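You operate a simulated robot arm through the tools that you are given. There is no shell and no other tool.

You run a simulated robot arm. Do the job below in one go: nothing can be reset, and whatever is moved stays where it is left.

JOB
Pour off the soaking water and scrub the saucepan clean.
Fine: water into the sink; pan back on the draining mat, which stays put; green scourer, back where it lay. What is to be rubbed or washed off counts as gone when no trace of it is left.

The check looks at the end state, three seconds after you hand in, the way a careful person would. Anything else that was tipped, shoved, dropped, spilled or broken makes it a failure.

ROBOT AND FRAMES
A 7-joint arm with a two-finger parallel gripper, fixed in place. Base frame: the origin is on the floor under the middle of its stand, x ahead of it, y to its left, z up. Units: mm, rad, N and s.
With the tool pointing down near the work surface it reaches from about 380 to 900 mm from the base axis. Its first joint turns from -2.496 to 2.496 rad. Payload 3 kg.
The TCP is the grasp point between the finger pads, 30 mm short of the fingertips. In the tool frame z runs along the fingers and y along their closing line. The gripper opens to 94 mm. The fingers are 28 mm wide and 10 mm thick; the gripper's body (50 by 96 mm) begins 55 mm behind the TCP.
Orientation is told as [roll, pitch, yaw] about the base's x, y, z axes, in that order, counted from this pose: with the fingers straight down and closing along the base's y, the tool's x points along the base's -x, its y along +y and its z along -z.

CONTROLS
- The arm moves only by the tool step_arm. Its argument "rows" is a list of rows, each an object of numbers (a shift or turn left out is 0, a gripper value left out holds the last): "dx", "dy", "dz": the shift along the tool's x, y, z in units of 20 mm (1.0 is 20 mm); "wx", "wy", "wz": the turn, a rotation vector about the tool's x, y, z in units of 6 degrees (1.0 is 6 degrees); "fingers": the gripper command, from -1 (shut) to 1 (fully open), values between in proportion. In form: [{"dx": .., "dy": .., "dz": .., "wx": .., "wy": .., "wz": .., "fingers": ..}, ...]. A call has 1 to 20 rows; each row shifts and turns the commanded pose from where the row before left it, along the tool's axes as they then stand. A call with a number of a shift or a turn outside -1 to 1 is refused whole. Each row takes 0.2 s and may step no farther than 50 mm and 0.15 rad from the row before; otherwise, or with a gripper value out of range, the whole call is refused. A pose out of reach is approached as far as the arm can. The call stops where the force on the tool passes 50 N (or 10 N more than at its start, if that is more) or the arm is blocked; 0.2 s more then pass. The fingers move at their own pace (about 72 mm/s each) and stop on an object; they squeeze with about 31 N. The grip force told is the motor's: it shows also when the fingers shut on nothing. Time passes only in rows, and 0.2 s behind the last, so rows that do not move let the fingers close. It gives the time, the measured TCP pose, the force on the tool (base axes), the opening and the grip force at its end, in the units of the frame above (readings bear some noise), with the torque about the TCP (base axes, N m) and any sound that the robot's microphone picked up, and new pictures: "pictures" is both (left out), scene, wrist or none.
- Cameras (640 x 400 px; columns grow to the right, rows downward): "scene" is fixed at [219.7, 499.1, 1514.6]; the picture's right is [-0.22, -0.98, 0.00], its down [-0.77, 0.17, -0.61] and it looks along [0.59, -0.13, -0.79] (base axes); focal length 233 px, centre (320, 200). "wrist" rides on the gripper at [76, 14, -103] in the tool frame; the picture's right is [-0.18, 0.98, 0.00], its down [-0.75, -0.14, -0.64] and it looks along [-0.63, -0.12, 0.77] (tool axes); focal length 243 px, centre (320, 200).
- point_at(camera, pixels): for up to 12 pixels [column, row] of the newest picture of that camera ("zoom" is the newest enlarged one), the place [x, y, z] in the base frame of the surface seen there, good to about 3 mm. No time passes.
- close_up(camera, box): a new picture of the part [left, top, right, bottom] of that camera's present view, enlarged. No time passes.
- close_job(): hands the job in; it is judged then, once.

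Unless the task says otherwise, let go and move clear before handing in.

The tools are called after "Call:" as name(argument=value, ...) on one line, values as JSON. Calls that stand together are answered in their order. step_arm: Moves the arm, as the interface text tells. Its arguments: {"type":"object","properties":{"rows":{"type":"array"},"pictures":{"type":"string","enum":["both","scene","wrist","none"]}},"required":["rows"]} The other tools are called the same way: point_at (camera, pixels) gives the place of the surface under pixels of a picture; close_up (camera, box) takes an enlarged picture of a part of a camera's view; close_job () hands the job in.

At the start:

```text
clock: 0.0
tcp_pos: [562.3, 205.1, 1217.5]
tool_rot: [-0.002, 0.001, -0.001]
contact_force: [-0.5, 0.4, 1.4]
ft_torque: [0.02, 0.01, 0.01]
opening: 94.0
grasp_force: 0.0
```

scene: 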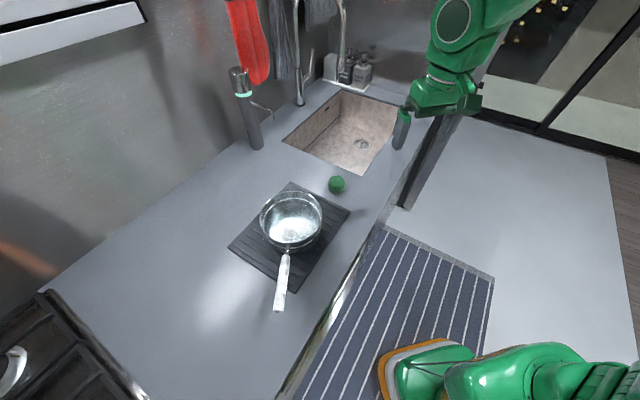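
wrist: 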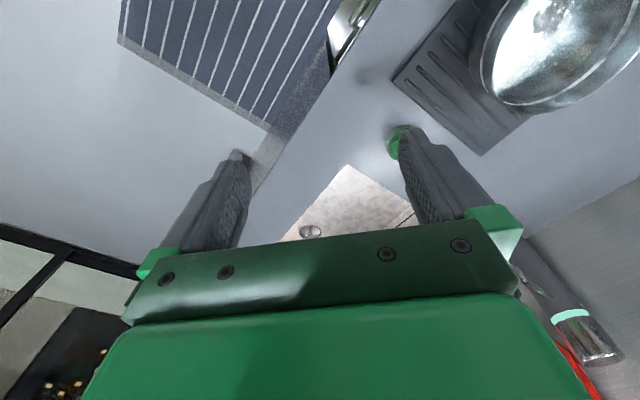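

The scene shows the saucepan on the draining mat around (292,222), the green scourer at (337,184) and the sink at (345,130). I'll look closer and measure before moving.

Call:
close_up(camera="scene", box=[220, 160, 380, 320])

Call:
point_at(camera="scene", pixels=[[337, 184], [337, 178], [292, 215], [262, 215], [322, 215], [291, 193], [290, 246], [284, 258], [280, 285], [277, 308], [284, 310], [345, 130]])

Call:
point_at(camera="scene", pixels=[[340, 88], [283, 140], [363, 175], [405, 110], [290, 182], [350, 210], [294, 292], [229, 246], [360, 144], [320, 150], [253, 100], [300, 100]])

```text
2.50 times, centred on (300, 240) of scene
```

zoom: 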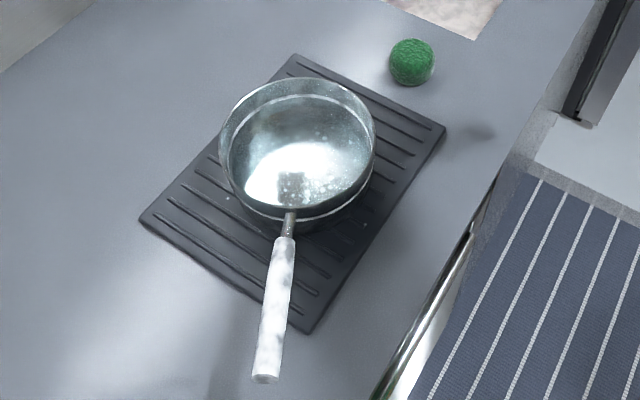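

```text
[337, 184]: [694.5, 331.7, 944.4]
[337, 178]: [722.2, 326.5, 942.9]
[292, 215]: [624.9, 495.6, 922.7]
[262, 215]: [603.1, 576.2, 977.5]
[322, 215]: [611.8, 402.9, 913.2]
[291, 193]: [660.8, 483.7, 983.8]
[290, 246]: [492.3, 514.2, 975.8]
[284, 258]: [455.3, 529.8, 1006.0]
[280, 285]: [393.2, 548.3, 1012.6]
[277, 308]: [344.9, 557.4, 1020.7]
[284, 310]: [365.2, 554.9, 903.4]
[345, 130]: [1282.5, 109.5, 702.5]
```

```text
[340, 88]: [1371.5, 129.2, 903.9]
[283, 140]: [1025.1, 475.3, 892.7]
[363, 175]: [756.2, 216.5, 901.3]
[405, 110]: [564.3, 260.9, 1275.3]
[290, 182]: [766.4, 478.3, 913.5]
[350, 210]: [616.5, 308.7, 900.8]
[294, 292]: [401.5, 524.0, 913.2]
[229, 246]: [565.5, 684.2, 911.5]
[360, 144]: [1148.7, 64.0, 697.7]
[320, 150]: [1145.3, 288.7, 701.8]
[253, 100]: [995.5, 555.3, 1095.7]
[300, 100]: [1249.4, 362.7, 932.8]
```

The zoom shows the pan with a cloudy water level, a white mottled handle rising toward the robot side, and the round scourer about 59 mm wide near (410,62). I'll take finer measurements from both views.

Call:
close_up(camera="wrist", box=[400, 0, 640, 150])

Call:
point_at(camera="wrist", pixels=[[560, 20], [540, 40], [600, 30], [600, 60], [480, 50], [520, 100], [636, 60], [400, 140], [392, 80], [480, 154], [392, 144], [580, 80]])

Call:
close_up(camera="scene", box=[250, 180, 340, 260])

Call:
close_up(camera="scene", box=[220, 40, 440, 200])

```text
2.67 times, centred on (520, 75) of wrist
```

zoom: 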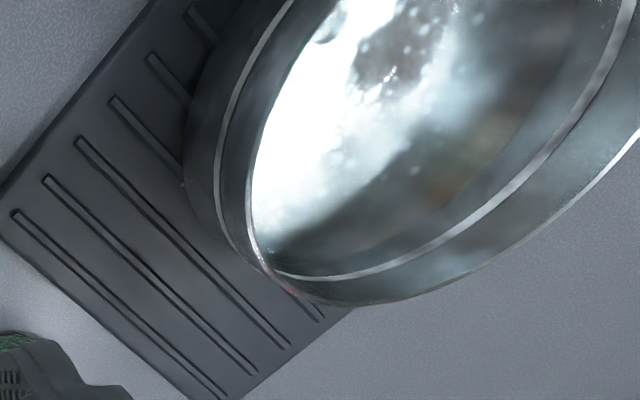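

```text
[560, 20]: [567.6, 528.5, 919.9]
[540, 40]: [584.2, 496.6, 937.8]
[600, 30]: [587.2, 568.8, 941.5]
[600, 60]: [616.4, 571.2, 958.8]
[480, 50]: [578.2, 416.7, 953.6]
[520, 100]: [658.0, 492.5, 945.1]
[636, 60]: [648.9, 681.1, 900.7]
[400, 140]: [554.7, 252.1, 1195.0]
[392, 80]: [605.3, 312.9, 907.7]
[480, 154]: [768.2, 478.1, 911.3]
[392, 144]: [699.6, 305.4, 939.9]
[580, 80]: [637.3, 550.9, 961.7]
```

```text
5.00 times, centred on (295, 220) of scene
```

zoom: 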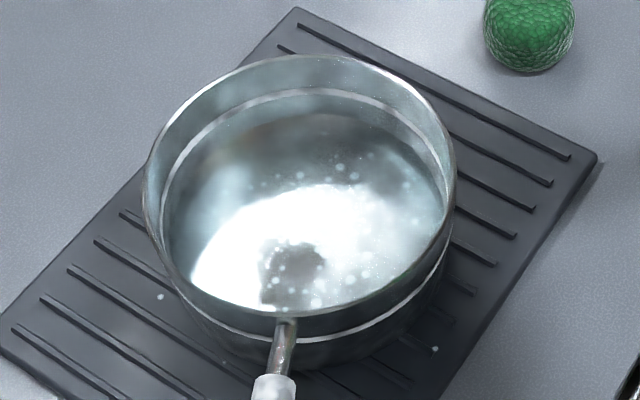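

```text
2.50 times, centred on (330, 120) of scene
```

zoom: 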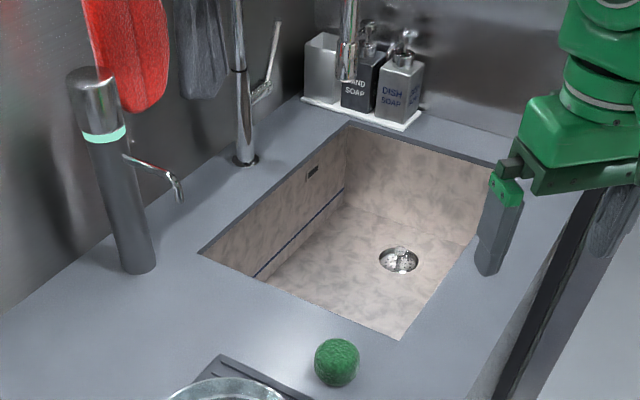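

The scourer, sink corner (zoom (400,340)) and tap/soap items are visible; the sink's near corner is the part in reach. I'll measure the sink edges and drain more accurately.

Call:
point_at(camera="zoom", pixels=[[400, 346], [404, 334], [396, 334], [430, 290], [455, 260], [470, 235], [196, 252], [300, 304], [350, 122], [338, 360], [338, 345], [318, 365]])

Call:
point_at(camera="scene", pixels=[[284, 262], [282, 272], [279, 300], [289, 247], [337, 192], [328, 185], [346, 186], [248, 145], [264, 118], [345, 62], [300, 60], [343, 80]])

```text
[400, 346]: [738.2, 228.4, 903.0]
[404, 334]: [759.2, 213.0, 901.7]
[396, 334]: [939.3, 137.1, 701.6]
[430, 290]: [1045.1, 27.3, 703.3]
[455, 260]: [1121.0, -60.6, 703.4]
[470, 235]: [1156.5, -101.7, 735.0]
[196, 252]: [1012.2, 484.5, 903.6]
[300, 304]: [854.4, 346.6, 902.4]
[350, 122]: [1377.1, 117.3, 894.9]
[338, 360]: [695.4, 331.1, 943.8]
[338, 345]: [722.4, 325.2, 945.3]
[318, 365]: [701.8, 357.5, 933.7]
```

```text
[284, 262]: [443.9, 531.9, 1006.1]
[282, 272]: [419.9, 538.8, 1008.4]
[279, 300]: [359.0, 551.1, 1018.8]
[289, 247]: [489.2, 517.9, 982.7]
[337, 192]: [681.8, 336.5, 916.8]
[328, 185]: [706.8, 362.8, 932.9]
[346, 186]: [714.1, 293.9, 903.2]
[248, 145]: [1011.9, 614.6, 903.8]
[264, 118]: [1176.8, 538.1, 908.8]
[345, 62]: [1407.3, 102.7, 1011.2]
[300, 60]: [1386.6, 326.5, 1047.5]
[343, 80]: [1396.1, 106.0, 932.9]
```

The sink's near corner sits at about (757,218,902) and the pan handle runs from about (490,518,980) to (345,557,1020). I'll move the wrist to above the handle end for a close look at the handle and the pan's inside.

Call:
step_arm(rows=[{"dx": 0.678, "dy": 0.989, "dz": 0.186}, {"dx": 0.678, "dy": 0.989, "dz": 0.186}, {"dx": 0.678, "dy": 0.989, "dz": 0.186}, {"dx": 0.678, "dy": 0.989, "dz": 0.186}, {"dx": 0.678, "dy": 0.989, "dz": 0.186}, {"dx": 0.678, "dy": 0.989, "dz": 0.186}, {"dx": 0.678, "dy": 0.989, "dz": 0.186}, {"dx": 0.678, "dy": 0.989, "dz": 0.186}, {"dx": 0.678, "dy": 0.989, "dz": 0.186}, {"dx": 0.678, "dy": 0.989, "dz": 0.186}, {"dx": 0.678, "dy": 0.989, "dz": 0.186}, {"dx": 0.678, "dy": 0.989, "dz": 0.186}, {"dx": 0.678, "dy": 0.989, "dz": 0.186}, {"dx": 0.678, "dy": 0.989, "dz": 0.186}, {"dx": 0.678, "dy": 0.989, "dz": 0.186}, {"dx": 0.678, "dy": 0.989, "dz": 0.186}, {"dx": 0.678, "dy": 0.989, "dz": 0.186}, {"dx": 0.678, "dy": 0.989, "dz": 0.186}])

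```text
clock: 3.8
tcp_pos: [317.3, 564.6, 1151.2]
tool_rot: [0.0, -0.001, 0.002]
contact_force: [0.0, 0.4, 0.2]
ft_torque: [0.0, 0.02, 0.0]
opening: 94.1
grasp_force: 0.1
```

scene: 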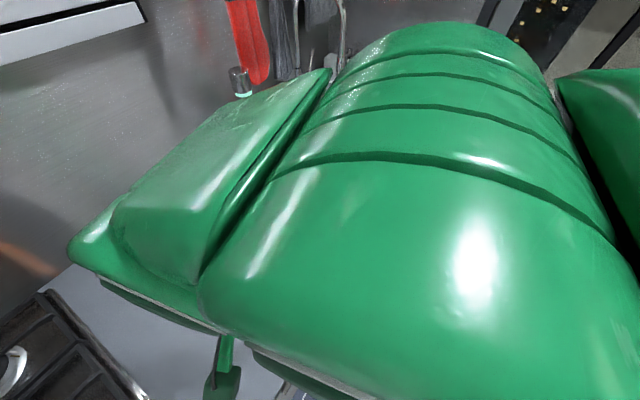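
wrist: 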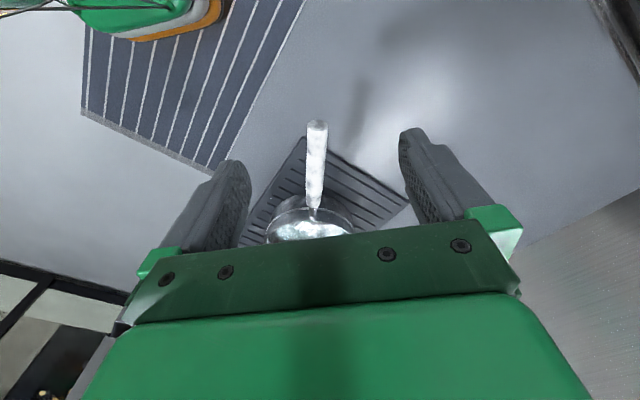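

The arm now blocks the scene view, but the wrist view shows the handle at (316,125)-(314,205) straight between the fingers. I'll zoom there and measure it.

Call:
close_up(camera="wrist", box=[240, 100, 400, 250])

Call:
point_at(camera="wrist", pixels=[[317, 124], [316, 135], [316, 150], [315, 170], [314, 190], [314, 203], [314, 210], [308, 150], [324, 150], [298, 212], [330, 212], [310, 230]])

```text
2.67 times, centred on (320, 175) of wrist
```

zoom: 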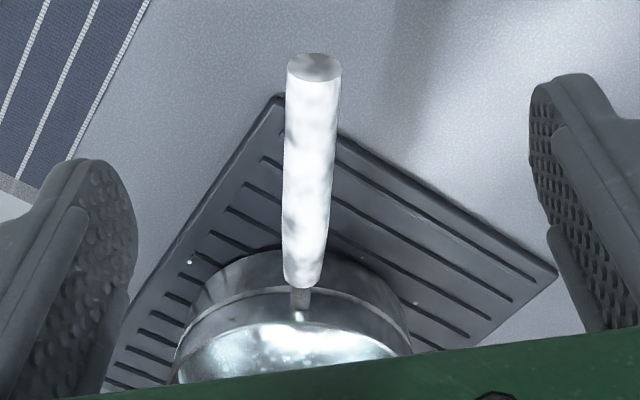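

```text
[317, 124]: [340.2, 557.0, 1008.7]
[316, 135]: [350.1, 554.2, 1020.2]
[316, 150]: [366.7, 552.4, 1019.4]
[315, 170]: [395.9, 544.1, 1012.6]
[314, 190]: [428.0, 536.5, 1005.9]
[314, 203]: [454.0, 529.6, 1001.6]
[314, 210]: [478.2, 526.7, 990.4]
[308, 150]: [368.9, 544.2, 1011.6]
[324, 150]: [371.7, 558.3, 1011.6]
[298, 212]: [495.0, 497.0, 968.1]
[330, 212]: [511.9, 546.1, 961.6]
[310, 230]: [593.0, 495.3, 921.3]
```

The handle is a round bar about 22 mm thick, axis running from about (343,557,1012) along (0.949,-0.248,-0.195). I'll back up and rise, then turn the tool to line up with the handle so I can grip it from its end.

Call:
step_arm(rows=[{"dx": 0.84, "dy": 0.2, "dz": -0.6, "wz": 0.613}, {"dx": 0.84, "dy": 0.2, "dz": -0.6, "wz": 0.613}, {"dx": 0.84, "dy": 0.2, "dz": -0.6, "wz": 0.613}, {"dx": 0.84, "dy": 0.2, "dz": -0.6, "wz": 0.613}, {"wy": -0.938}, {"wy": -0.938}, {"wy": -0.938}, {"wy": -0.938}, {"wy": -0.938}, {"wy": -0.938}, {"wy": -0.938}])

```text
clock: 6.2
tcp_pos: [252.8, 585.0, 1197.6]
tool_rot: [-0.001, -0.69, -0.257]
contact_force: [0.8, 0.3, 0.1]
ft_torque: [0.01, 0.01, 0.02]
opening: 93.9
grasp_force: 0.0
```

scene: 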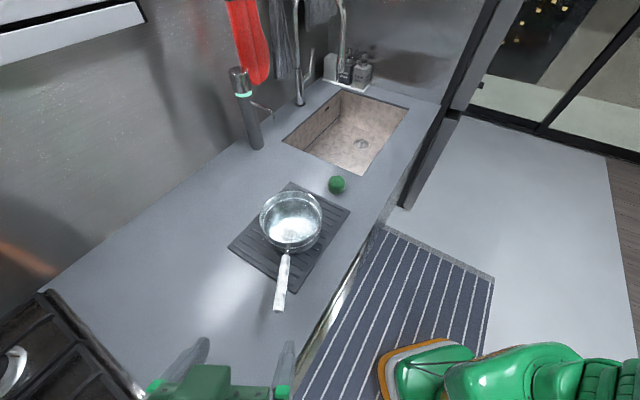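
wrist: 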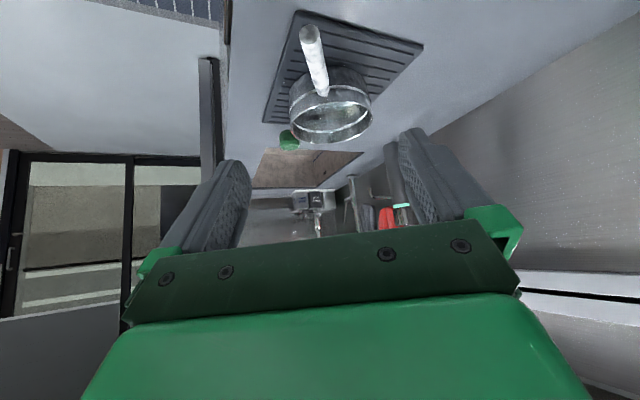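

The tool is pitching as planned (pitch -0.69, yaw -0.257) and the wrist view now shows the pan's inside at (330,118). I'll zoom on it and measure the now unblocked sink corner before continuing.

Call:
close_up(camera="wrist", box=[270, 70, 390, 160])

Call:
point_at(camera="scene", pixels=[[408, 106], [385, 150], [390, 150], [379, 150], [362, 178], [366, 172], [400, 112], [445, 100], [380, 205], [340, 240], [430, 130], [398, 205]])

Call:
step_arm(rows=[{"wy": -0.938}, {"wy": -0.938}, {"wy": -0.938}, {"wy": -0.938}, {"wy": -0.938}, {"wy": -0.938}, {"wy": -0.938}])

```text
4.44 times, centred on (330, 115) of wrist
```

zoom: 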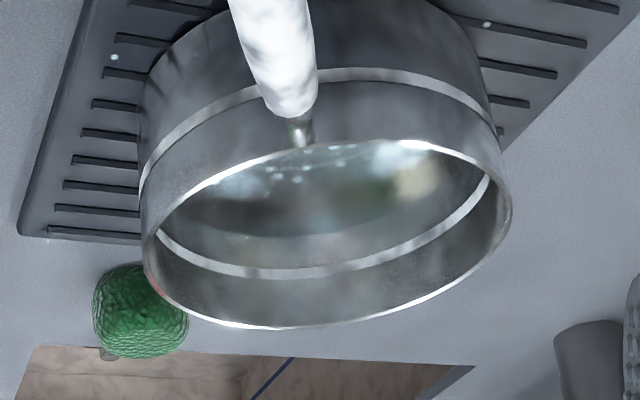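

```text
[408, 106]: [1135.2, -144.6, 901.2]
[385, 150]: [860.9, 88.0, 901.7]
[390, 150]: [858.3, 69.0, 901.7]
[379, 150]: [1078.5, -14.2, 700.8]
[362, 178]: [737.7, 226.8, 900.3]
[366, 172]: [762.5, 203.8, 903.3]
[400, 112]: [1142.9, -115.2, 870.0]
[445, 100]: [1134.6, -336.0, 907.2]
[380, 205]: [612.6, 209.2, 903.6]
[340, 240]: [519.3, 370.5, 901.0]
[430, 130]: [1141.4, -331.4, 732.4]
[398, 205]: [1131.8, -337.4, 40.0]
```

```text
clock: 8.0
tcp_pos: [291.2, 571.5, 1193.2]
tool_rot: [-0.035, -1.355, -0.287]
contact_force: [-0.5, -0.1, 1.0]
ft_torque: [-0.01, 0.03, 0.0]
opening: 94.1
grasp_force: 0.0
stopped in row 7: the arm was blocked; the commanded pose is now the measured one
```

scene: 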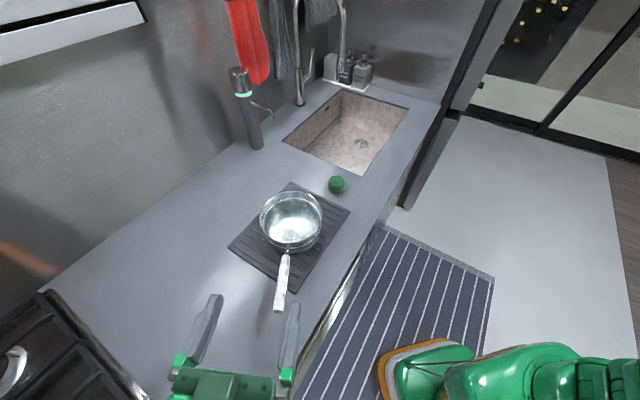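
wrist: 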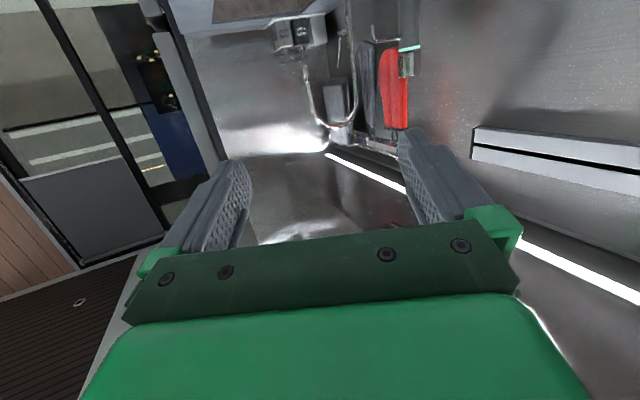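

The arm stopped at a joint limit (no contact force) just short of lined-up, pitch -1.355, with TCP drifted to (291,571,1193). I'll try rolling about the tool axis (the camera to the side), which I want anyway, and see if that frees the wrist.

Call:
step_arm(rows=[{"wz": -1}, {"wz": -1}, {"wz": -1}, {"wz": -1}, {"wz": -1}, {"wz": -1}], pictures="wrist")

```text
clock: 9.4
tcp_pos: [289.4, 572.1, 1197.1]
tool_rot: [-1.224, -0.908, 0.97]
contact_force: [-0.1, -0.4, 0.1]
ft_torque: [-0.01, 0.0, -0.02]
opening: 93.8
grasp_force: 0.0
```

wrist: 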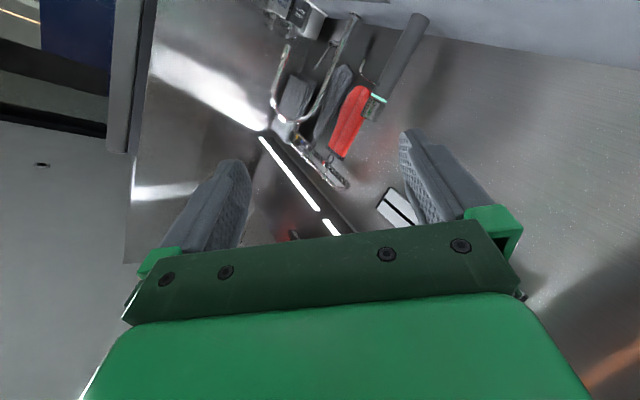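

Rolling works freely and TCP stays put. I'll continue the roll to bring the closing line vertical.

Call:
step_arm(rows=[{"wz": -1}, {"wz": -1}, {"wz": -1}, {"wz": -1}, {"wz": -1}, {"wz": -1}, {"wz": -1}, {"wz": -1}, {"wz": -1}], pictures="both")

```text
clock: 11.4
tcp_pos: [290.5, 572.2, 1196.9]
tool_rot: [-1.358, 0.005, 1.252]
contact_force: [-0.1, 0.1, -1.0]
ft_torque: [0.03, -0.01, 0.0]
opening: 93.8
grasp_force: 0.1
```

scene: 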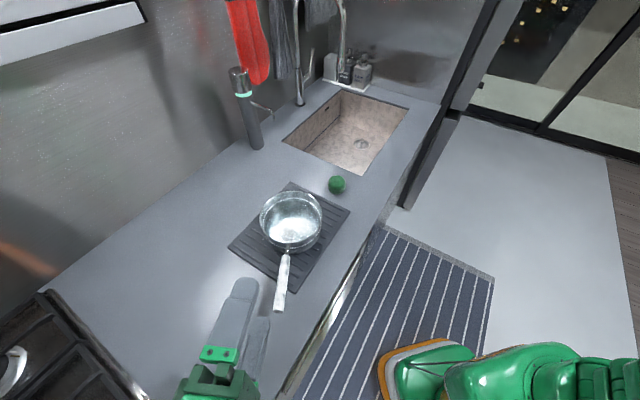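
wrist: 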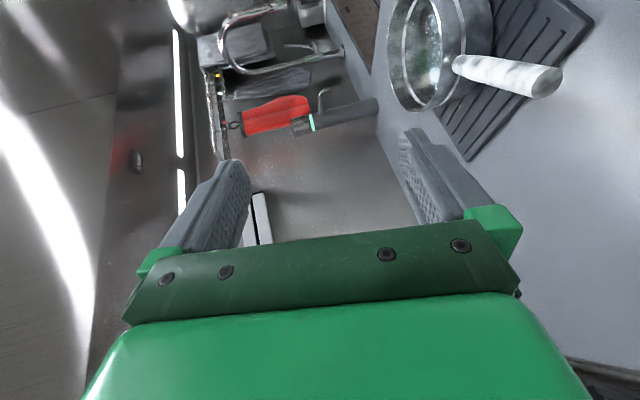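

The closing line is now vertical, and tool axis is (0.928,-0.306,-0.211), about 3.6° off in heading. I'll correct the heading and descend part of the way behind the handle end.

Call:
step_arm(rows=[{"wy": -0.6, "wx": 0.17}, {"dy": 0.945, "dz": 0.114, "dx": 0.008}, {"dy": 0.945, "dz": 0.114, "dx": 0.008}, {"dy": 0.945, "dz": 0.114, "dx": 0.008}, {"dy": 0.945, "dz": 0.114, "dx": 0.008}, {"dy": 0.945, "dz": 0.114, "dx": 0.008}], pictures="both")

```text
clock: 13.0
tcp_pos: [313.5, 561.7, 1097.6]
tool_rot: [-1.358, -0.006, 1.256]
contact_force: [-0.6, -1.3, -0.1]
ft_torque: [0.0, 0.01, 0.02]
opening: 93.9
grasp_force: 0.0
stopped in row 6: the arm was blocked; the commanded pose is now the measured one
```

scene: 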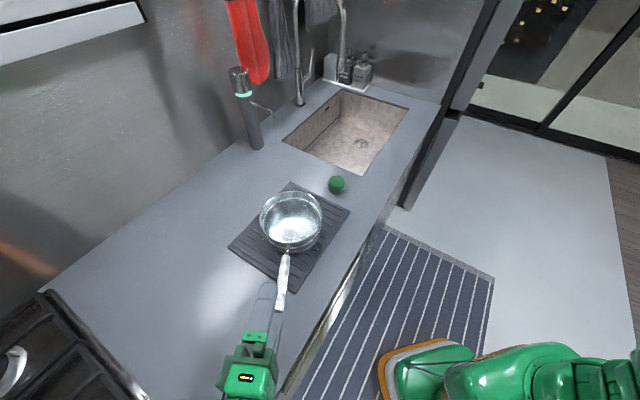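
wrist: 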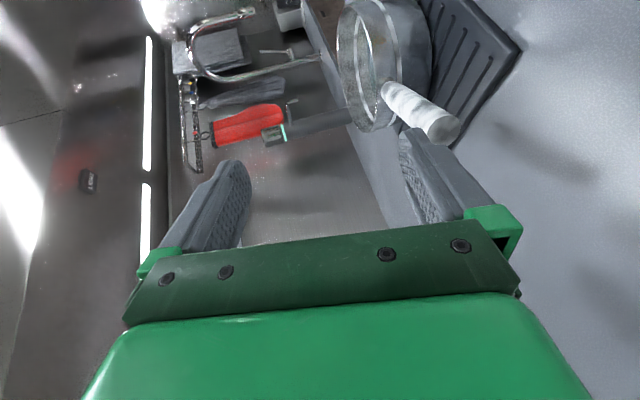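

Joint limits stop me from coming in straight behind the handle end. With the closing line vertical I can instead come at the handle at about 38° from the robot's side, so I'll shift to the right of the handle and turn the heading left.

Call:
step_arm(rows=[{"dx": 0.911, "dy": -0.26, "dz": 0.469}, {"dx": 0.911, "dy": -0.26, "dz": 0.469}, {"dx": 0.911, "dy": -0.26, "dz": 0.469}, {"dx": 0.911, "dy": -0.26, "dz": 0.469}, {"wx": 0.0136, "wy": -0.861, "wz": -0.0206}, {"wx": 0.0136, "wy": -0.861, "wz": -0.0206}, {"wx": 0.0136, "wy": -0.861, "wz": -0.0206}, {"wx": 0.0136, "wy": -0.861, "wz": -0.0206}, {"wx": 0.0136, "wy": -0.861, "wz": -0.0206}, {"wx": 0.0136, "wy": -0.861, "wz": -0.0206}, {"wx": 0.0136, "wy": -0.861, "wz": -0.0206}, {"wx": 0.0136, "wy": -0.861, "wz": -0.0206}], pictures="both")

```text
clock: 13.8
tcp_pos: [409.9, 449.6, 1059.2]
tool_rot: [-1.338, 0.076, 1.082]
contact_force: [-0.2, 0.5, -0.2]
ft_torque: [0.0, 0.0, 0.0]
opening: 94.2
grasp_force: 0.1
stopped in row 4: the arm was blocked; the commanded pose is now the measured one
```

scene: 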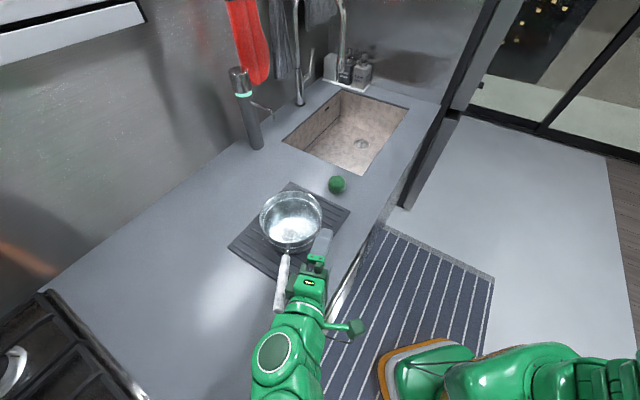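
wrist: 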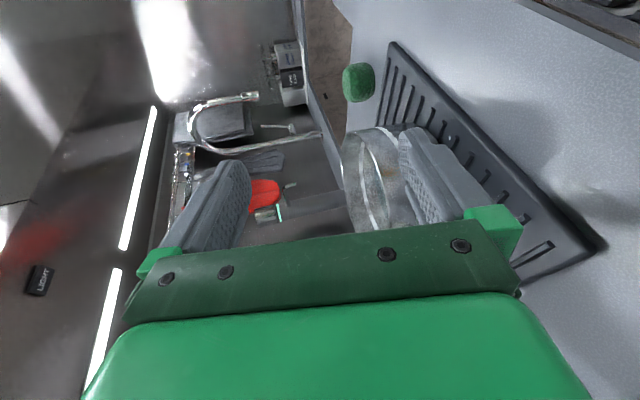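

The arm was blocked at a joint limit and slid sideways to (410,450,1059) without touching anything (force about 0). I'll lift straight up and turn the heading left toward a more natural wrist posture, in small steps.

Call:
step_arm(rows=[{"dy": -1}, {"dy": -1}, {"dy": -1}, {"dy": -1}, {"dy": -1}], pictures="none")

Call:
step_arm(rows=[{"wy": -0.8}, {"wy": -0.8}, {"wy": -0.8}, {"wy": -0.8}], pictures="scene")

```text
clock: 15.0
tcp_pos: [442.5, 441.1, 1148.5]
tool_rot: [-1.336, 0.09, 1.066]
contact_force: [-0.4, -0.3, -0.2]
ft_torque: [0.04, 0.01, 0.01]
opening: 93.9
grasp_force: 0.1
```

```text
clock: 15.6
tcp_pos: [514.3, 365.6, 1138.9]
tool_rot: [-1.318, 0.065, 1.039]
contact_force: [-0.5, 0.1, 0.7]
ft_torque: [0.07, -0.02, -0.01]
opening: 94.0
grasp_force: 0.0
stopped in row 3: the arm was blocked; the commanded pose is now the measured one
```

scene: 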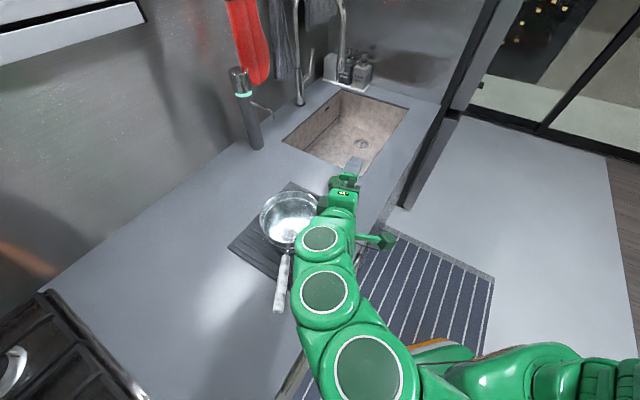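

The view shows the arm stretched low with its elbow out sideways, and heading-left commands just drag the TCP along (now 514,366,1139). I'll rise well clear and probe single rotations to find which joint is limiting.

Call:
step_arm(rows=[{"dy": -1}, {"dy": -1}, {"dy": -1}, {"dy": -1}, {"dy": -1}], pictures="none")

Call:
step_arm(rows=[{"wz": 1}, {"wz": 1}, {"wz": 1}], pictures="scene")

```text
clock: 16.8
tcp_pos: [533.5, 363.7, 1242.4]
tool_rot: [-1.322, 0.058, 1.049]
contact_force: [-0.1, -0.5, -0.4]
ft_torque: [-0.03, 0.01, 0.01]
opening: 93.7
grasp_force: 0.0
```

```text
clock: 17.6
tcp_pos: [535.5, 361.3, 1241.2]
tool_rot: [-1.314, -0.246, 0.966]
contact_force: [-0.8, -0.5, 0.2]
ft_torque: [-0.03, 0.06, -0.04]
opening: 93.9
grasp_force: 0.1
```

scene: 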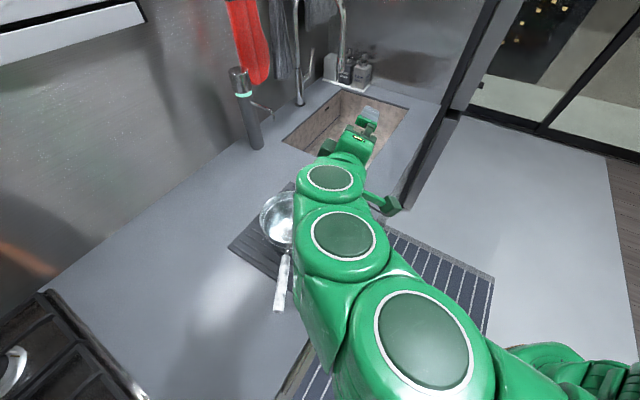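

Rolling is free, so the limit is elsewhere. I'll test single heading and pitch steps one at a time.

Call:
step_arm(rows=[{"wy": -0.5}], pictures="none")

Call:
step_arm(rows=[{"wy": -0.5}], pictures="none")

Call:
step_arm(rows=[{"wx": 1}, {"wx": 1}], pictures="none")

Call:
step_arm(rows=[{"wx": -1}, {"wx": -1}], pictures="none")

Call:
step_arm(rows=[{"wy": 1}, {"wy": 1}], pictures="none")

```text
clock: 18.0
tcp_pos: [547.5, 351.7, 1227.9]
tool_rot: [-1.309, -0.242, 0.991]
contact_force: [0.4, -0.3, 0.9]
ft_torque: [0.03, 0.02, 0.0]
opening: 94.0
grasp_force: 0.1
```

```text
clock: 18.6
tcp_pos: [558.2, 349.1, 1204.1]
tool_rot: [-1.303, -0.221, 1.027]
contact_force: [0.1, -0.9, 0.2]
ft_torque: [-0.04, 0.0, 0.04]
opening: 94.1
grasp_force: 0.1
stopped in row 1: the arm was blocked; the commanded pose is now the measured one
```

```text
clock: 19.2
tcp_pos: [555.2, 351.7, 1207.0]
tool_rot: [-1.515, -0.226, 1.033]
contact_force: [-0.4, 0.4, -0.6]
ft_torque: [0.01, 0.02, 0.01]
opening: 94.0
grasp_force: 0.1
```

```text
clock: 19.8
tcp_pos: [555.7, 351.8, 1207.6]
tool_rot: [-1.305, -0.227, 1.034]
contact_force: [0.9, 0.0, -0.6]
ft_torque: [0.03, -0.01, 0.0]
opening: 93.9
grasp_force: 0.0
```

```text
clock: 20.4
tcp_pos: [555.4, 351.7, 1206.5]
tool_rot: [-1.263, -0.169, 0.828]
contact_force: [0.5, -0.1, -0.6]
ft_torque: [0.0, 0.0, -0.02]
opening: 94.0
grasp_force: 0.0
```

Heading-left is blocked in this wrist branch while heading-right, pitch and roll are free; so I'll come at the handle from its left side instead, tool heading about -60°. I'll turn to that orientation here, then retreat along the tool axis at this height.

Call:
step_arm(rows=[{"wx": 0.406, "wy": 0.837, "wz": -0.558}, {"wx": 0.406, "wy": 0.837, "wz": -0.558}, {"wx": 0.406, "wy": 0.837, "wz": -0.558}, {"wx": 0.406, "wy": 0.837, "wz": -0.558}], pictures="none")

Call:
step_arm(rows=[{"dx": 0.023, "dy": 0.141, "dz": -0.978}, {"dx": 0.023, "dy": 0.141, "dz": -0.978}, {"dx": 0.023, "dy": 0.141, "dz": -0.978}, {"dx": 0.023, "dy": 0.141, "dz": -0.978}, {"dx": 0.023, "dy": 0.141, "dz": -0.978}, {"dx": 0.023, "dy": 0.141, "dz": -0.978}], pictures="both")

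```text
clock: 21.4
tcp_pos: [555.4, 350.7, 1207.9]
tool_rot: [-1.434, 0.143, 0.54]
contact_force: [0.0, 0.9, 0.3]
ft_torque: [-0.02, 0.0, -0.02]
opening: 93.9
grasp_force: 0.1
```

```text
clock: 22.8
tcp_pos: [534.1, 385.9, 1201.1]
tool_rot: [-1.434, 0.14, 0.54]
contact_force: [-0.8, 0.1, 0.0]
ft_torque: [-0.03, 0.0, 0.03]
opening: 94.1
grasp_force: 0.2
out of reach, approached as far as the arm can: row 2, 3, 4, 5, 6
```

scene: 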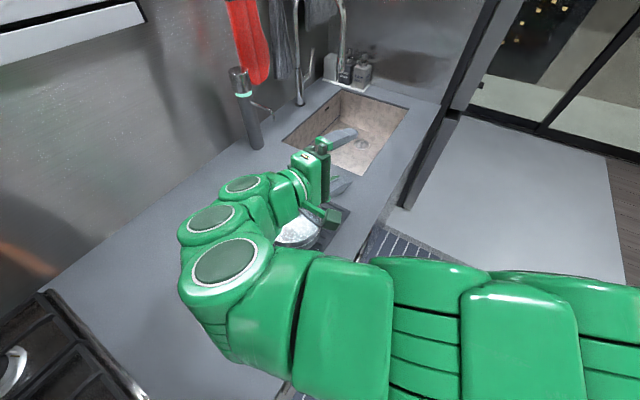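
wrist: 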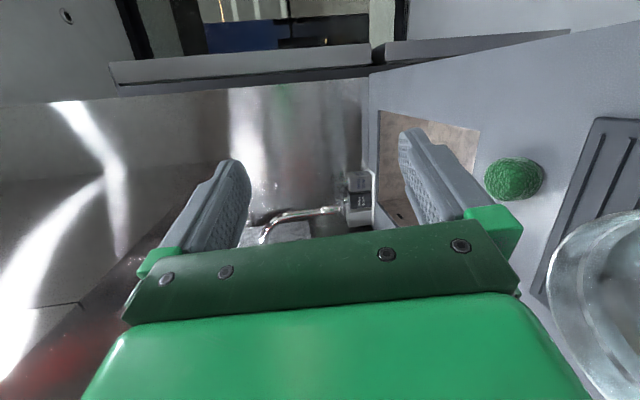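

The reply says out of reach and the picture shows the elbow folded out to the left, a poor arm branch. I'll tip the tool back to pointing down here and look at the arm's shape again before choosing a new approach.

Call:
step_arm(rows=[{"wx": -1}, {"wx": -1}, {"wx": -1}, {"wx": -1}, {"wx": -1}, {"wx": -1}, {"wx": -1}], pictures="none")

Call:
step_arm(rows=[{"wx": -1}, {"wx": -1}, {"wx": -1}, {"wx": -1}, {"wx": -1}, {"wx": -1}, {"wx": -0.7}], pictures="both")

```text
clock: 24.4
tcp_pos: [533.9, 387.0, 1202.3]
tool_rot: [-0.7, 0.141, 0.538]
contact_force: [0.3, 0.3, -0.2]
ft_torque: [0.02, 0.0, 0.01]
opening: 94.1
grasp_force: 0.0
```

```text
clock: 26.0
tcp_pos: [533.3, 386.6, 1202.6]
tool_rot: [0.002, 0.14, 0.54]
contact_force: [-0.1, -0.5, 0.3]
ft_torque: [-0.03, -0.02, -0.02]
opening: 93.8
grasp_force: 0.1
```

scene: 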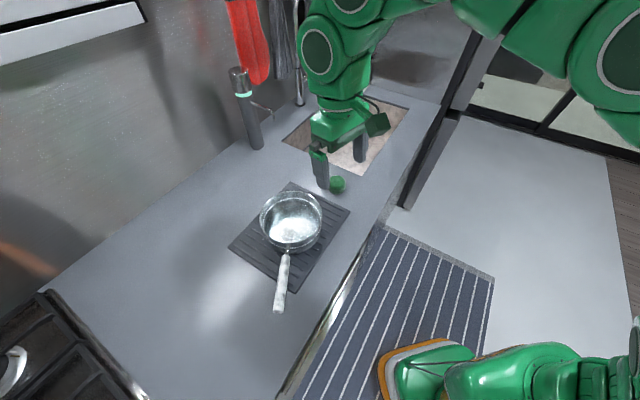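
wrist: 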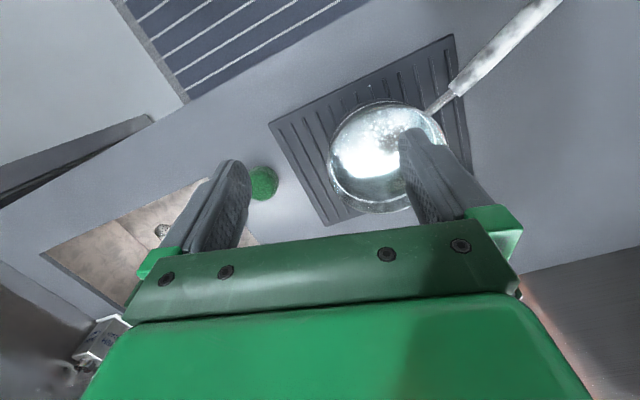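

Tool-down works well here (TCP 533,387,1203, yaw 0.54). Before touching the full pan I'll rehearse the pour empty-handed over the sink: level the tool, turn to yaw about 10° and fly to above the sink's near corner.

Call:
step_arm(rows=[{"wy": -0.67}, {"wy": -0.667}, {"wz": 0.875}, {"wz": 0.875}, {"wz": 0.875}, {"wz": 0.875}], pictures="none")

Call:
step_arm(rows=[{"dx": -0.921, "dy": -0.877, "dz": 0.357}, {"dx": -0.921, "dy": -0.877, "dz": 0.357}, {"dx": -0.921, "dy": -0.877, "dz": 0.357}, {"dx": -0.921, "dy": -0.877, "dz": 0.357}, {"dx": -0.921, "dy": -0.877, "dz": 0.357}, {"dx": -0.921, "dy": -0.877, "dz": 0.357}, {"dx": -0.921, "dy": -0.877, "dz": 0.357}, {"dx": -0.921, "dy": -0.877, "dz": 0.357}, {"dx": -0.921, "dy": -0.877, "dz": 0.357}, {"dx": -0.921, "dy": -0.877, "dz": 0.357}, {"dx": -0.921, "dy": -0.877, "dz": 0.357}, {"dx": -0.921, "dy": -0.877, "dz": 0.357}, {"dx": -0.921, "dy": -0.877, "dz": 0.357}, {"dx": -0.921, "dy": -0.877, "dz": 0.357}], pictures="both")

```text
clock: 27.4
tcp_pos: [532.2, 387.0, 1202.6]
tool_rot: [0.0, 0.0, 0.171]
contact_force: [0.7, 0.1, -0.7]
ft_torque: [-0.02, 0.0, 0.01]
opening: 94.2
grasp_force: 0.0
```

```text
clock: 30.4
tcp_pos: [818.4, 193.2, 1100.0]
tool_rot: [0.0, 0.0, 0.172]
contact_force: [-0.8, 0.1, -0.6]
ft_torque: [0.04, -0.01, 0.0]
opening: 94.1
grasp_force: 0.1
out of reach, approached as far as the arm can: row 14
```

scene: 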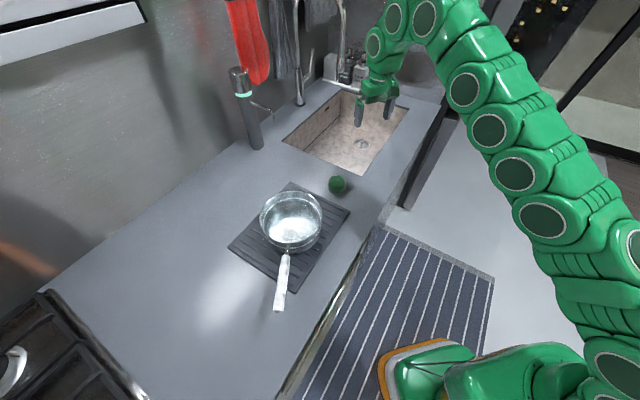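
wrist: 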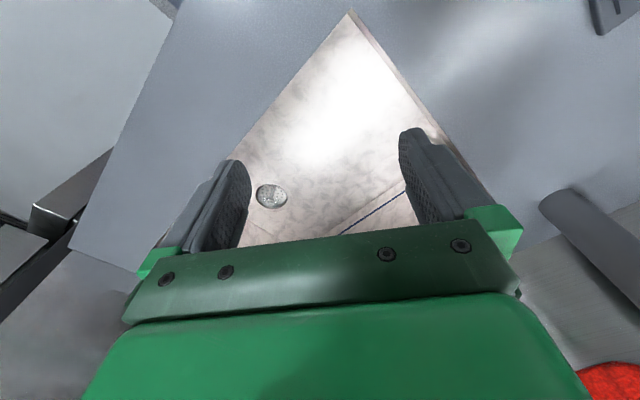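

The arm reaches only r≈841 at this height tool-down. I'll pull in and lower slightly, then rehearse the sideways roll (tool swinging from down to left) for a pour over the pan's right side.

Call:
step_arm(rows=[{"dx": 1, "dz": 0.5}, {"dx": 0.5, "dz": 0.5}, {"wx": -1}, {"wx": -1}, {"wx": -1}, {"wx": -1}, {"wx": -1}, {"wx": -1}, {"wx": -1}, {"wx": -1}, {"wx": -1}, {"wx": -1}], pictures="none")

Call:
step_arm(rows=[{"wx": -1}, {"wx": -1}, {"wx": -1}, {"wx": -1}, {"wx": -1}], pictures="none")

Call:
step_arm(rows=[{"wx": -1}, {"wx": -1}, {"wx": -1}, {"wx": -1}, {"wx": -1}], pictures="both")

```text
clock: 33.0
tcp_pos: [787.6, 190.8, 1080.4]
tool_rot: [1.049, 0.001, 0.173]
contact_force: [0.2, 0.1, 1.0]
ft_torque: [0.0, 0.03, 0.01]
opening: 94.0
grasp_force: 0.0
```

```text
clock: 34.2
tcp_pos: [788.2, 189.1, 1079.6]
tool_rot: [1.57, -0.002, 0.171]
contact_force: [-0.4, -0.5, 0.0]
ft_torque: [0.0, -0.01, 0.0]
opening: 93.8
grasp_force: 0.1
```

```text
clock: 35.4
tcp_pos: [805.8, 194.7, 1096.2]
tool_rot: [2.125, -0.018, 0.14]
contact_force: [-4.0, 6.0, -1.7]
ft_torque: [0.31, 0.2, -0.22]
opening: 93.9
grasp_force: 0.0
```

scene: 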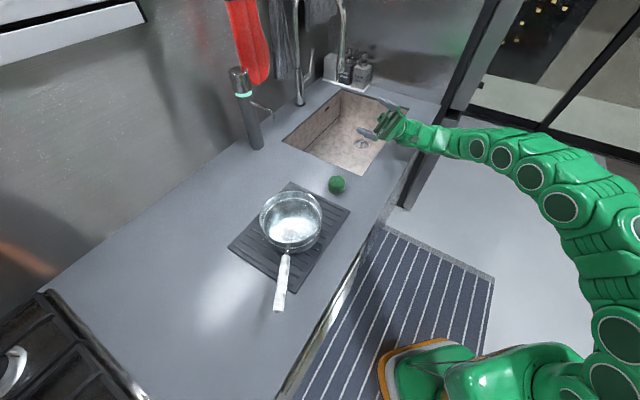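
wrist: 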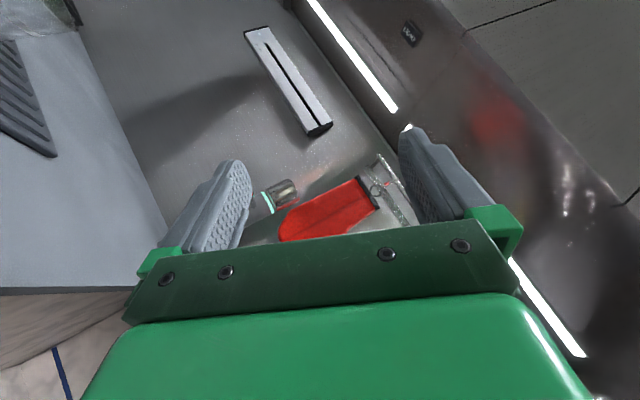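

The roll was exact up to 90° but near 120° the tool felt about 7 N and TCP shifted, probably the wrist camera touching the arm itself. I'll roll back to 90° and step up in small increments to find where it stays clean.

Call:
step_arm(rows=[{"wx": 1}, {"wx": 1}, {"wx": 1}, {"wx": 1}, {"wx": 1}], pictures="none")

Call:
step_arm(rows=[{"wx": -1}, {"wx": -1}], pictures="none")

Call:
step_arm(rows=[{"wx": -1}], pictures="both")

```text
clock: 36.6
tcp_pos: [789.4, 190.0, 1079.8]
tool_rot: [1.569, 0.002, 0.172]
contact_force: [0.3, 0.7, -1.1]
ft_torque: [0.02, 0.04, -0.01]
opening: 94.1
grasp_force: 0.0
```

```text
clock: 37.2
tcp_pos: [789.0, 188.7, 1081.2]
tool_rot: [1.78, 0.001, 0.174]
contact_force: [-0.9, 0.1, 0.9]
ft_torque: [-0.03, -0.01, 0.02]
opening: 94.1
grasp_force: 0.0
```

```text
clock: 37.6
tcp_pos: [789.1, 188.9, 1079.2]
tool_rot: [1.886, 0.002, 0.173]
contact_force: [0.3, -0.9, 0.6]
ft_torque: [-0.02, -0.04, 0.01]
opening: 94.0
grasp_force: 0.1
```

scene: 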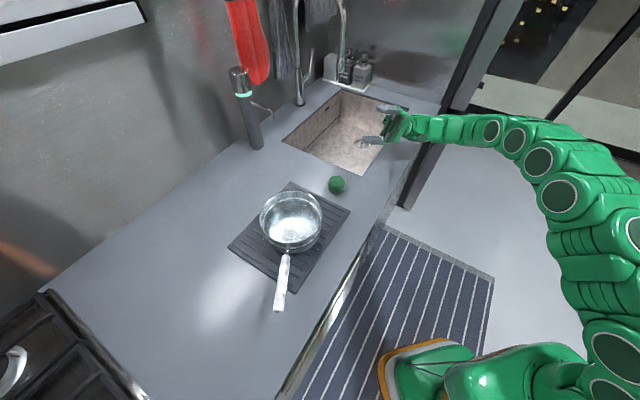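
wrist: 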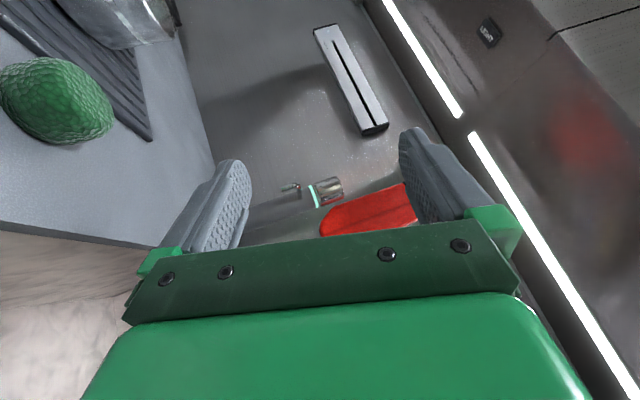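

The roll is clean through 108° (TCP 789,189,1080, no force), enough to drain the pan with the handle pointing over the sink. Now I'll unroll, fly back above the handle and turn to its heading for a trial grip.

Call:
step_arm(rows=[{"wx": 1}, {"wx": 1}, {"wx": 1}, {"wx": 1}, {"wx": 1}, {"wx": 1}, {"wx": 1}, {"wx": 1}, {"wx": 1}, {"wx": 1}, {"wx": 1}, {"wx": 1}, {"wx": 1}, {"wx": 1}, {"wx": 1}, {"wx": 1}, {"wx": 1}, {"wx": 1}], pictures="none")

Call:
step_arm(rows=[{"dx": 0.708, "dy": 0.996, "dz": -0.25}, {"dx": 0.708, "dy": 0.996, "dz": -0.25}, {"dx": 0.708, "dy": 0.996, "dz": -0.25}, {"dx": 0.708, "dy": 0.996, "dz": -0.25}, {"dx": 0.708, "dy": 0.996, "dz": -0.25}, {"dx": 0.708, "dy": 0.996, "dz": -0.25}, {"dx": 0.708, "dy": 0.996, "dz": -0.25}, {"dx": 0.708, "dy": 0.996, "dz": -0.25}, {"dx": 0.708, "dy": 0.996, "dz": -0.25}, {"dx": 0.708, "dy": 0.996, "dz": -0.25}, {"dx": 0.708, "dy": 0.996, "dz": -0.25}, {"dx": 0.708, "dy": 0.996, "dz": -0.25}, {"dx": 0.708, "dy": 0.996, "dz": -0.25}, {"dx": 0.708, "dy": 0.996, "dz": -0.25}, {"dx": 0.708, "dy": 0.996, "dz": -0.25}, {"dx": 0.708, "dy": 0.996, "dz": -0.25}, {"dx": 0.708, "dy": 0.996, "dz": -0.25}, {"dx": 0.708, "dy": 0.996, "dz": -0.25}, {"dx": 0.708, "dy": 0.996, "dz": -0.25}, {"dx": 0.708, "dy": 0.996, "dz": -0.25}], pictures="none")

Call:
step_arm(rows=[{"wz": 0.82}, {"wz": 0.82}, {"wz": 0.82}, {"wz": 0.82}, {"wz": 0.82}], pictures="both")

```text
clock: 41.4
tcp_pos: [790.3, 188.2, 1080.3]
tool_rot: [-0.002, -0.003, 0.171]
contact_force: [-0.7, 0.5, 0.2]
ft_torque: [0.03, -0.01, -0.02]
opening: 94.3
grasp_force: 0.1
```

```text
clock: 45.6
tcp_pos: [439.5, 535.4, 1182.5]
tool_rot: [-0.001, -0.001, 0.174]
contact_force: [0.4, 0.7, 0.4]
ft_torque: [0.01, 0.0, 0.02]
opening: 93.9
grasp_force: 0.1
```

```text
clock: 46.8
tcp_pos: [441.5, 532.7, 1180.8]
tool_rot: [0.0, -0.001, -0.259]
contact_force: [0.1, 0.1, 0.2]
ft_torque: [-0.01, 0.04, -0.01]
opening: 94.1
grasp_force: 0.0
```

scene: 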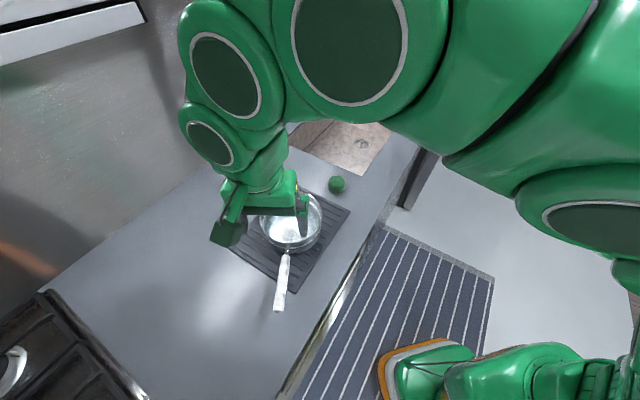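
wrist: 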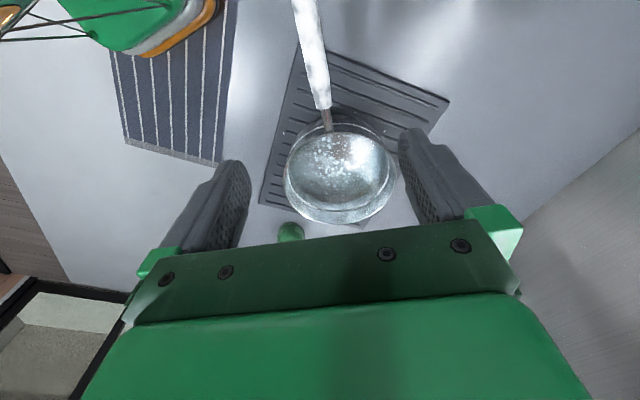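

I'm above the handle at (441,533,1181), yaw -0.259, and see the pan from above at (340,170). I'll zoom into pan and handle for precise positions.

Call:
close_up(camera="wrist", box=[260, 60, 420, 230])

Call:
point_at(camera="wrist", pixels=[[305, 20], [311, 50], [317, 75], [321, 95], [323, 106], [326, 118], [287, 175], [393, 165], [340, 223], [329, 130], [340, 170], [360, 190]])

```text
2.35 times, centred on (340, 145) of wrist
```

zoom: 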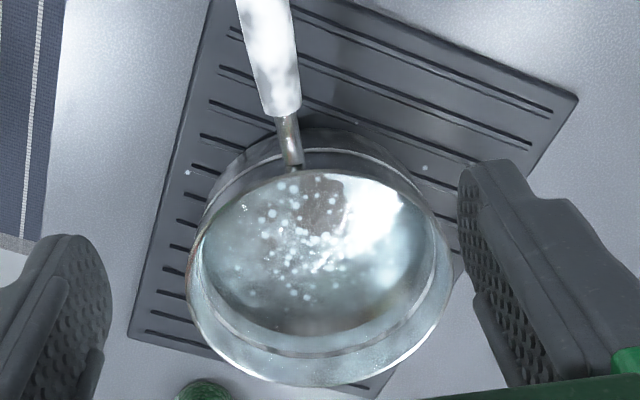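

```text
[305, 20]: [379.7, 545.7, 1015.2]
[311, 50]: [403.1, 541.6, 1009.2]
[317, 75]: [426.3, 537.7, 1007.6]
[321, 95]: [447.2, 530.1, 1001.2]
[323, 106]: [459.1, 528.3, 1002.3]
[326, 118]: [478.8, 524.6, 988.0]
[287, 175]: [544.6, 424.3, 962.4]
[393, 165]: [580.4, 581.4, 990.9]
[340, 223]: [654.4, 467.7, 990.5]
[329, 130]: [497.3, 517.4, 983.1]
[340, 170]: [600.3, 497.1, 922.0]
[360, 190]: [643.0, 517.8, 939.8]
```

Handle's top near the grip spot is about (437,534,1004). I'll descend partway and check the fingers straddle it evenly.

Call:
step_arm(rows=[{"dz": 1}, {"dz": 1}, {"dz": 1}, {"dz": 1}, {"dz": 1}, {"dz": 1}, {"dz": 0.5}], pictures="both")

```text
clock: 48.4
tcp_pos: [440.7, 531.6, 1051.9]
tool_rot: [-0.001, -0.001, -0.257]
contact_force: [-0.3, -0.7, 0.2]
ft_torque: [-0.05, -0.01, 0.01]
opening: 94.1
grasp_force: 0.1
```

scene: 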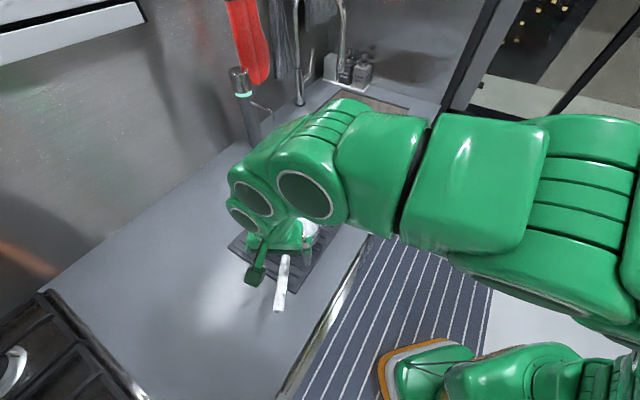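
wrist: 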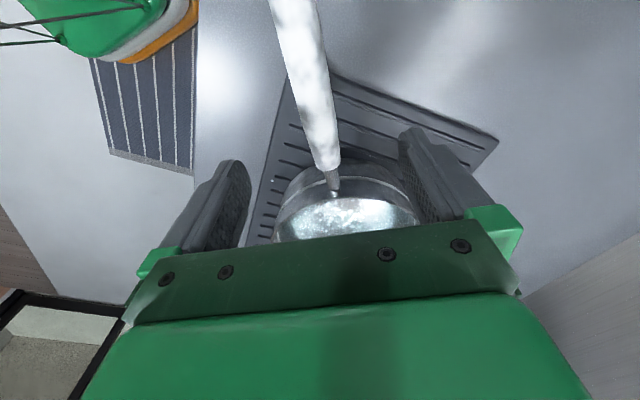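

The handle at (325,155) sits midway between the fingertips (240,165) and (408,135). I'll lower to the handle axis and close.

Call:
step_arm(rows=[{"dz": 1}, {"dz": 1}, {"dz": 0.9}, {"fingers": -0.2}, {"fingers": -0.2}, {"fingers": -0.2}], pictures="wrist")

Call:
step_arm(rows=[{"fingers": -1}, {"fingers": -1}, {"fingers": -1}], pictures="both")

```text
clock: 49.8
tcp_pos: [440.2, 532.3, 994.5]
tool_rot: [0.0, 0.0, -0.257]
contact_force: [0.2, -0.3, 0.6]
ft_torque: [0.0, 0.0, -0.01]
opening: 37.5
grasp_force: 0.0
```

wrist: 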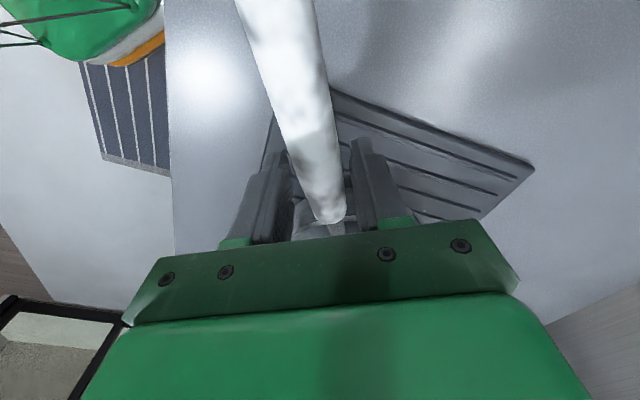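

```text
clock: 50.6
tcp_pos: [440.5, 531.3, 993.8]
tool_rot: [0.001, 0.001, -0.259]
contact_force: [-1.6, 4.7, -0.7]
ft_torque: [0.07, 0.01, 0.61]
opening: 28.4
grasp_force: 31.5
```

scene: 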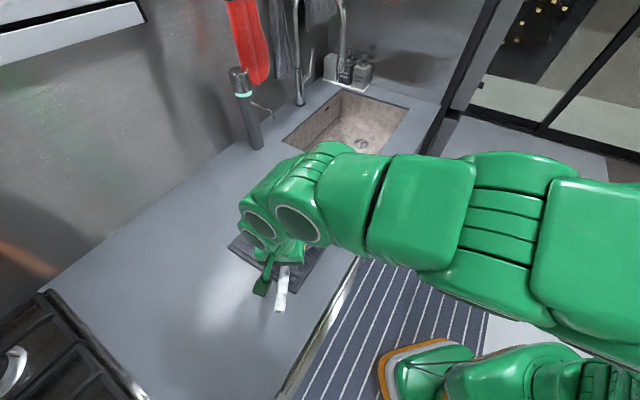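
wrist: 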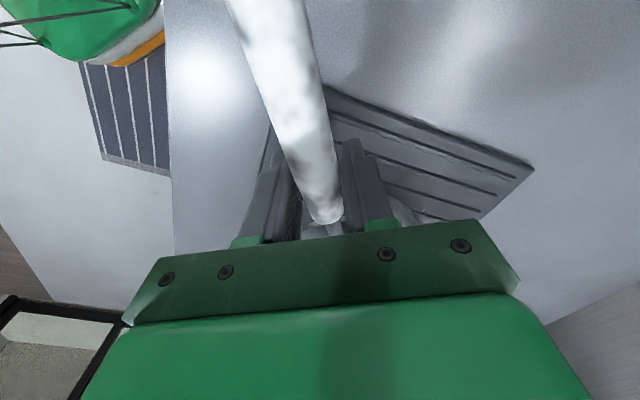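

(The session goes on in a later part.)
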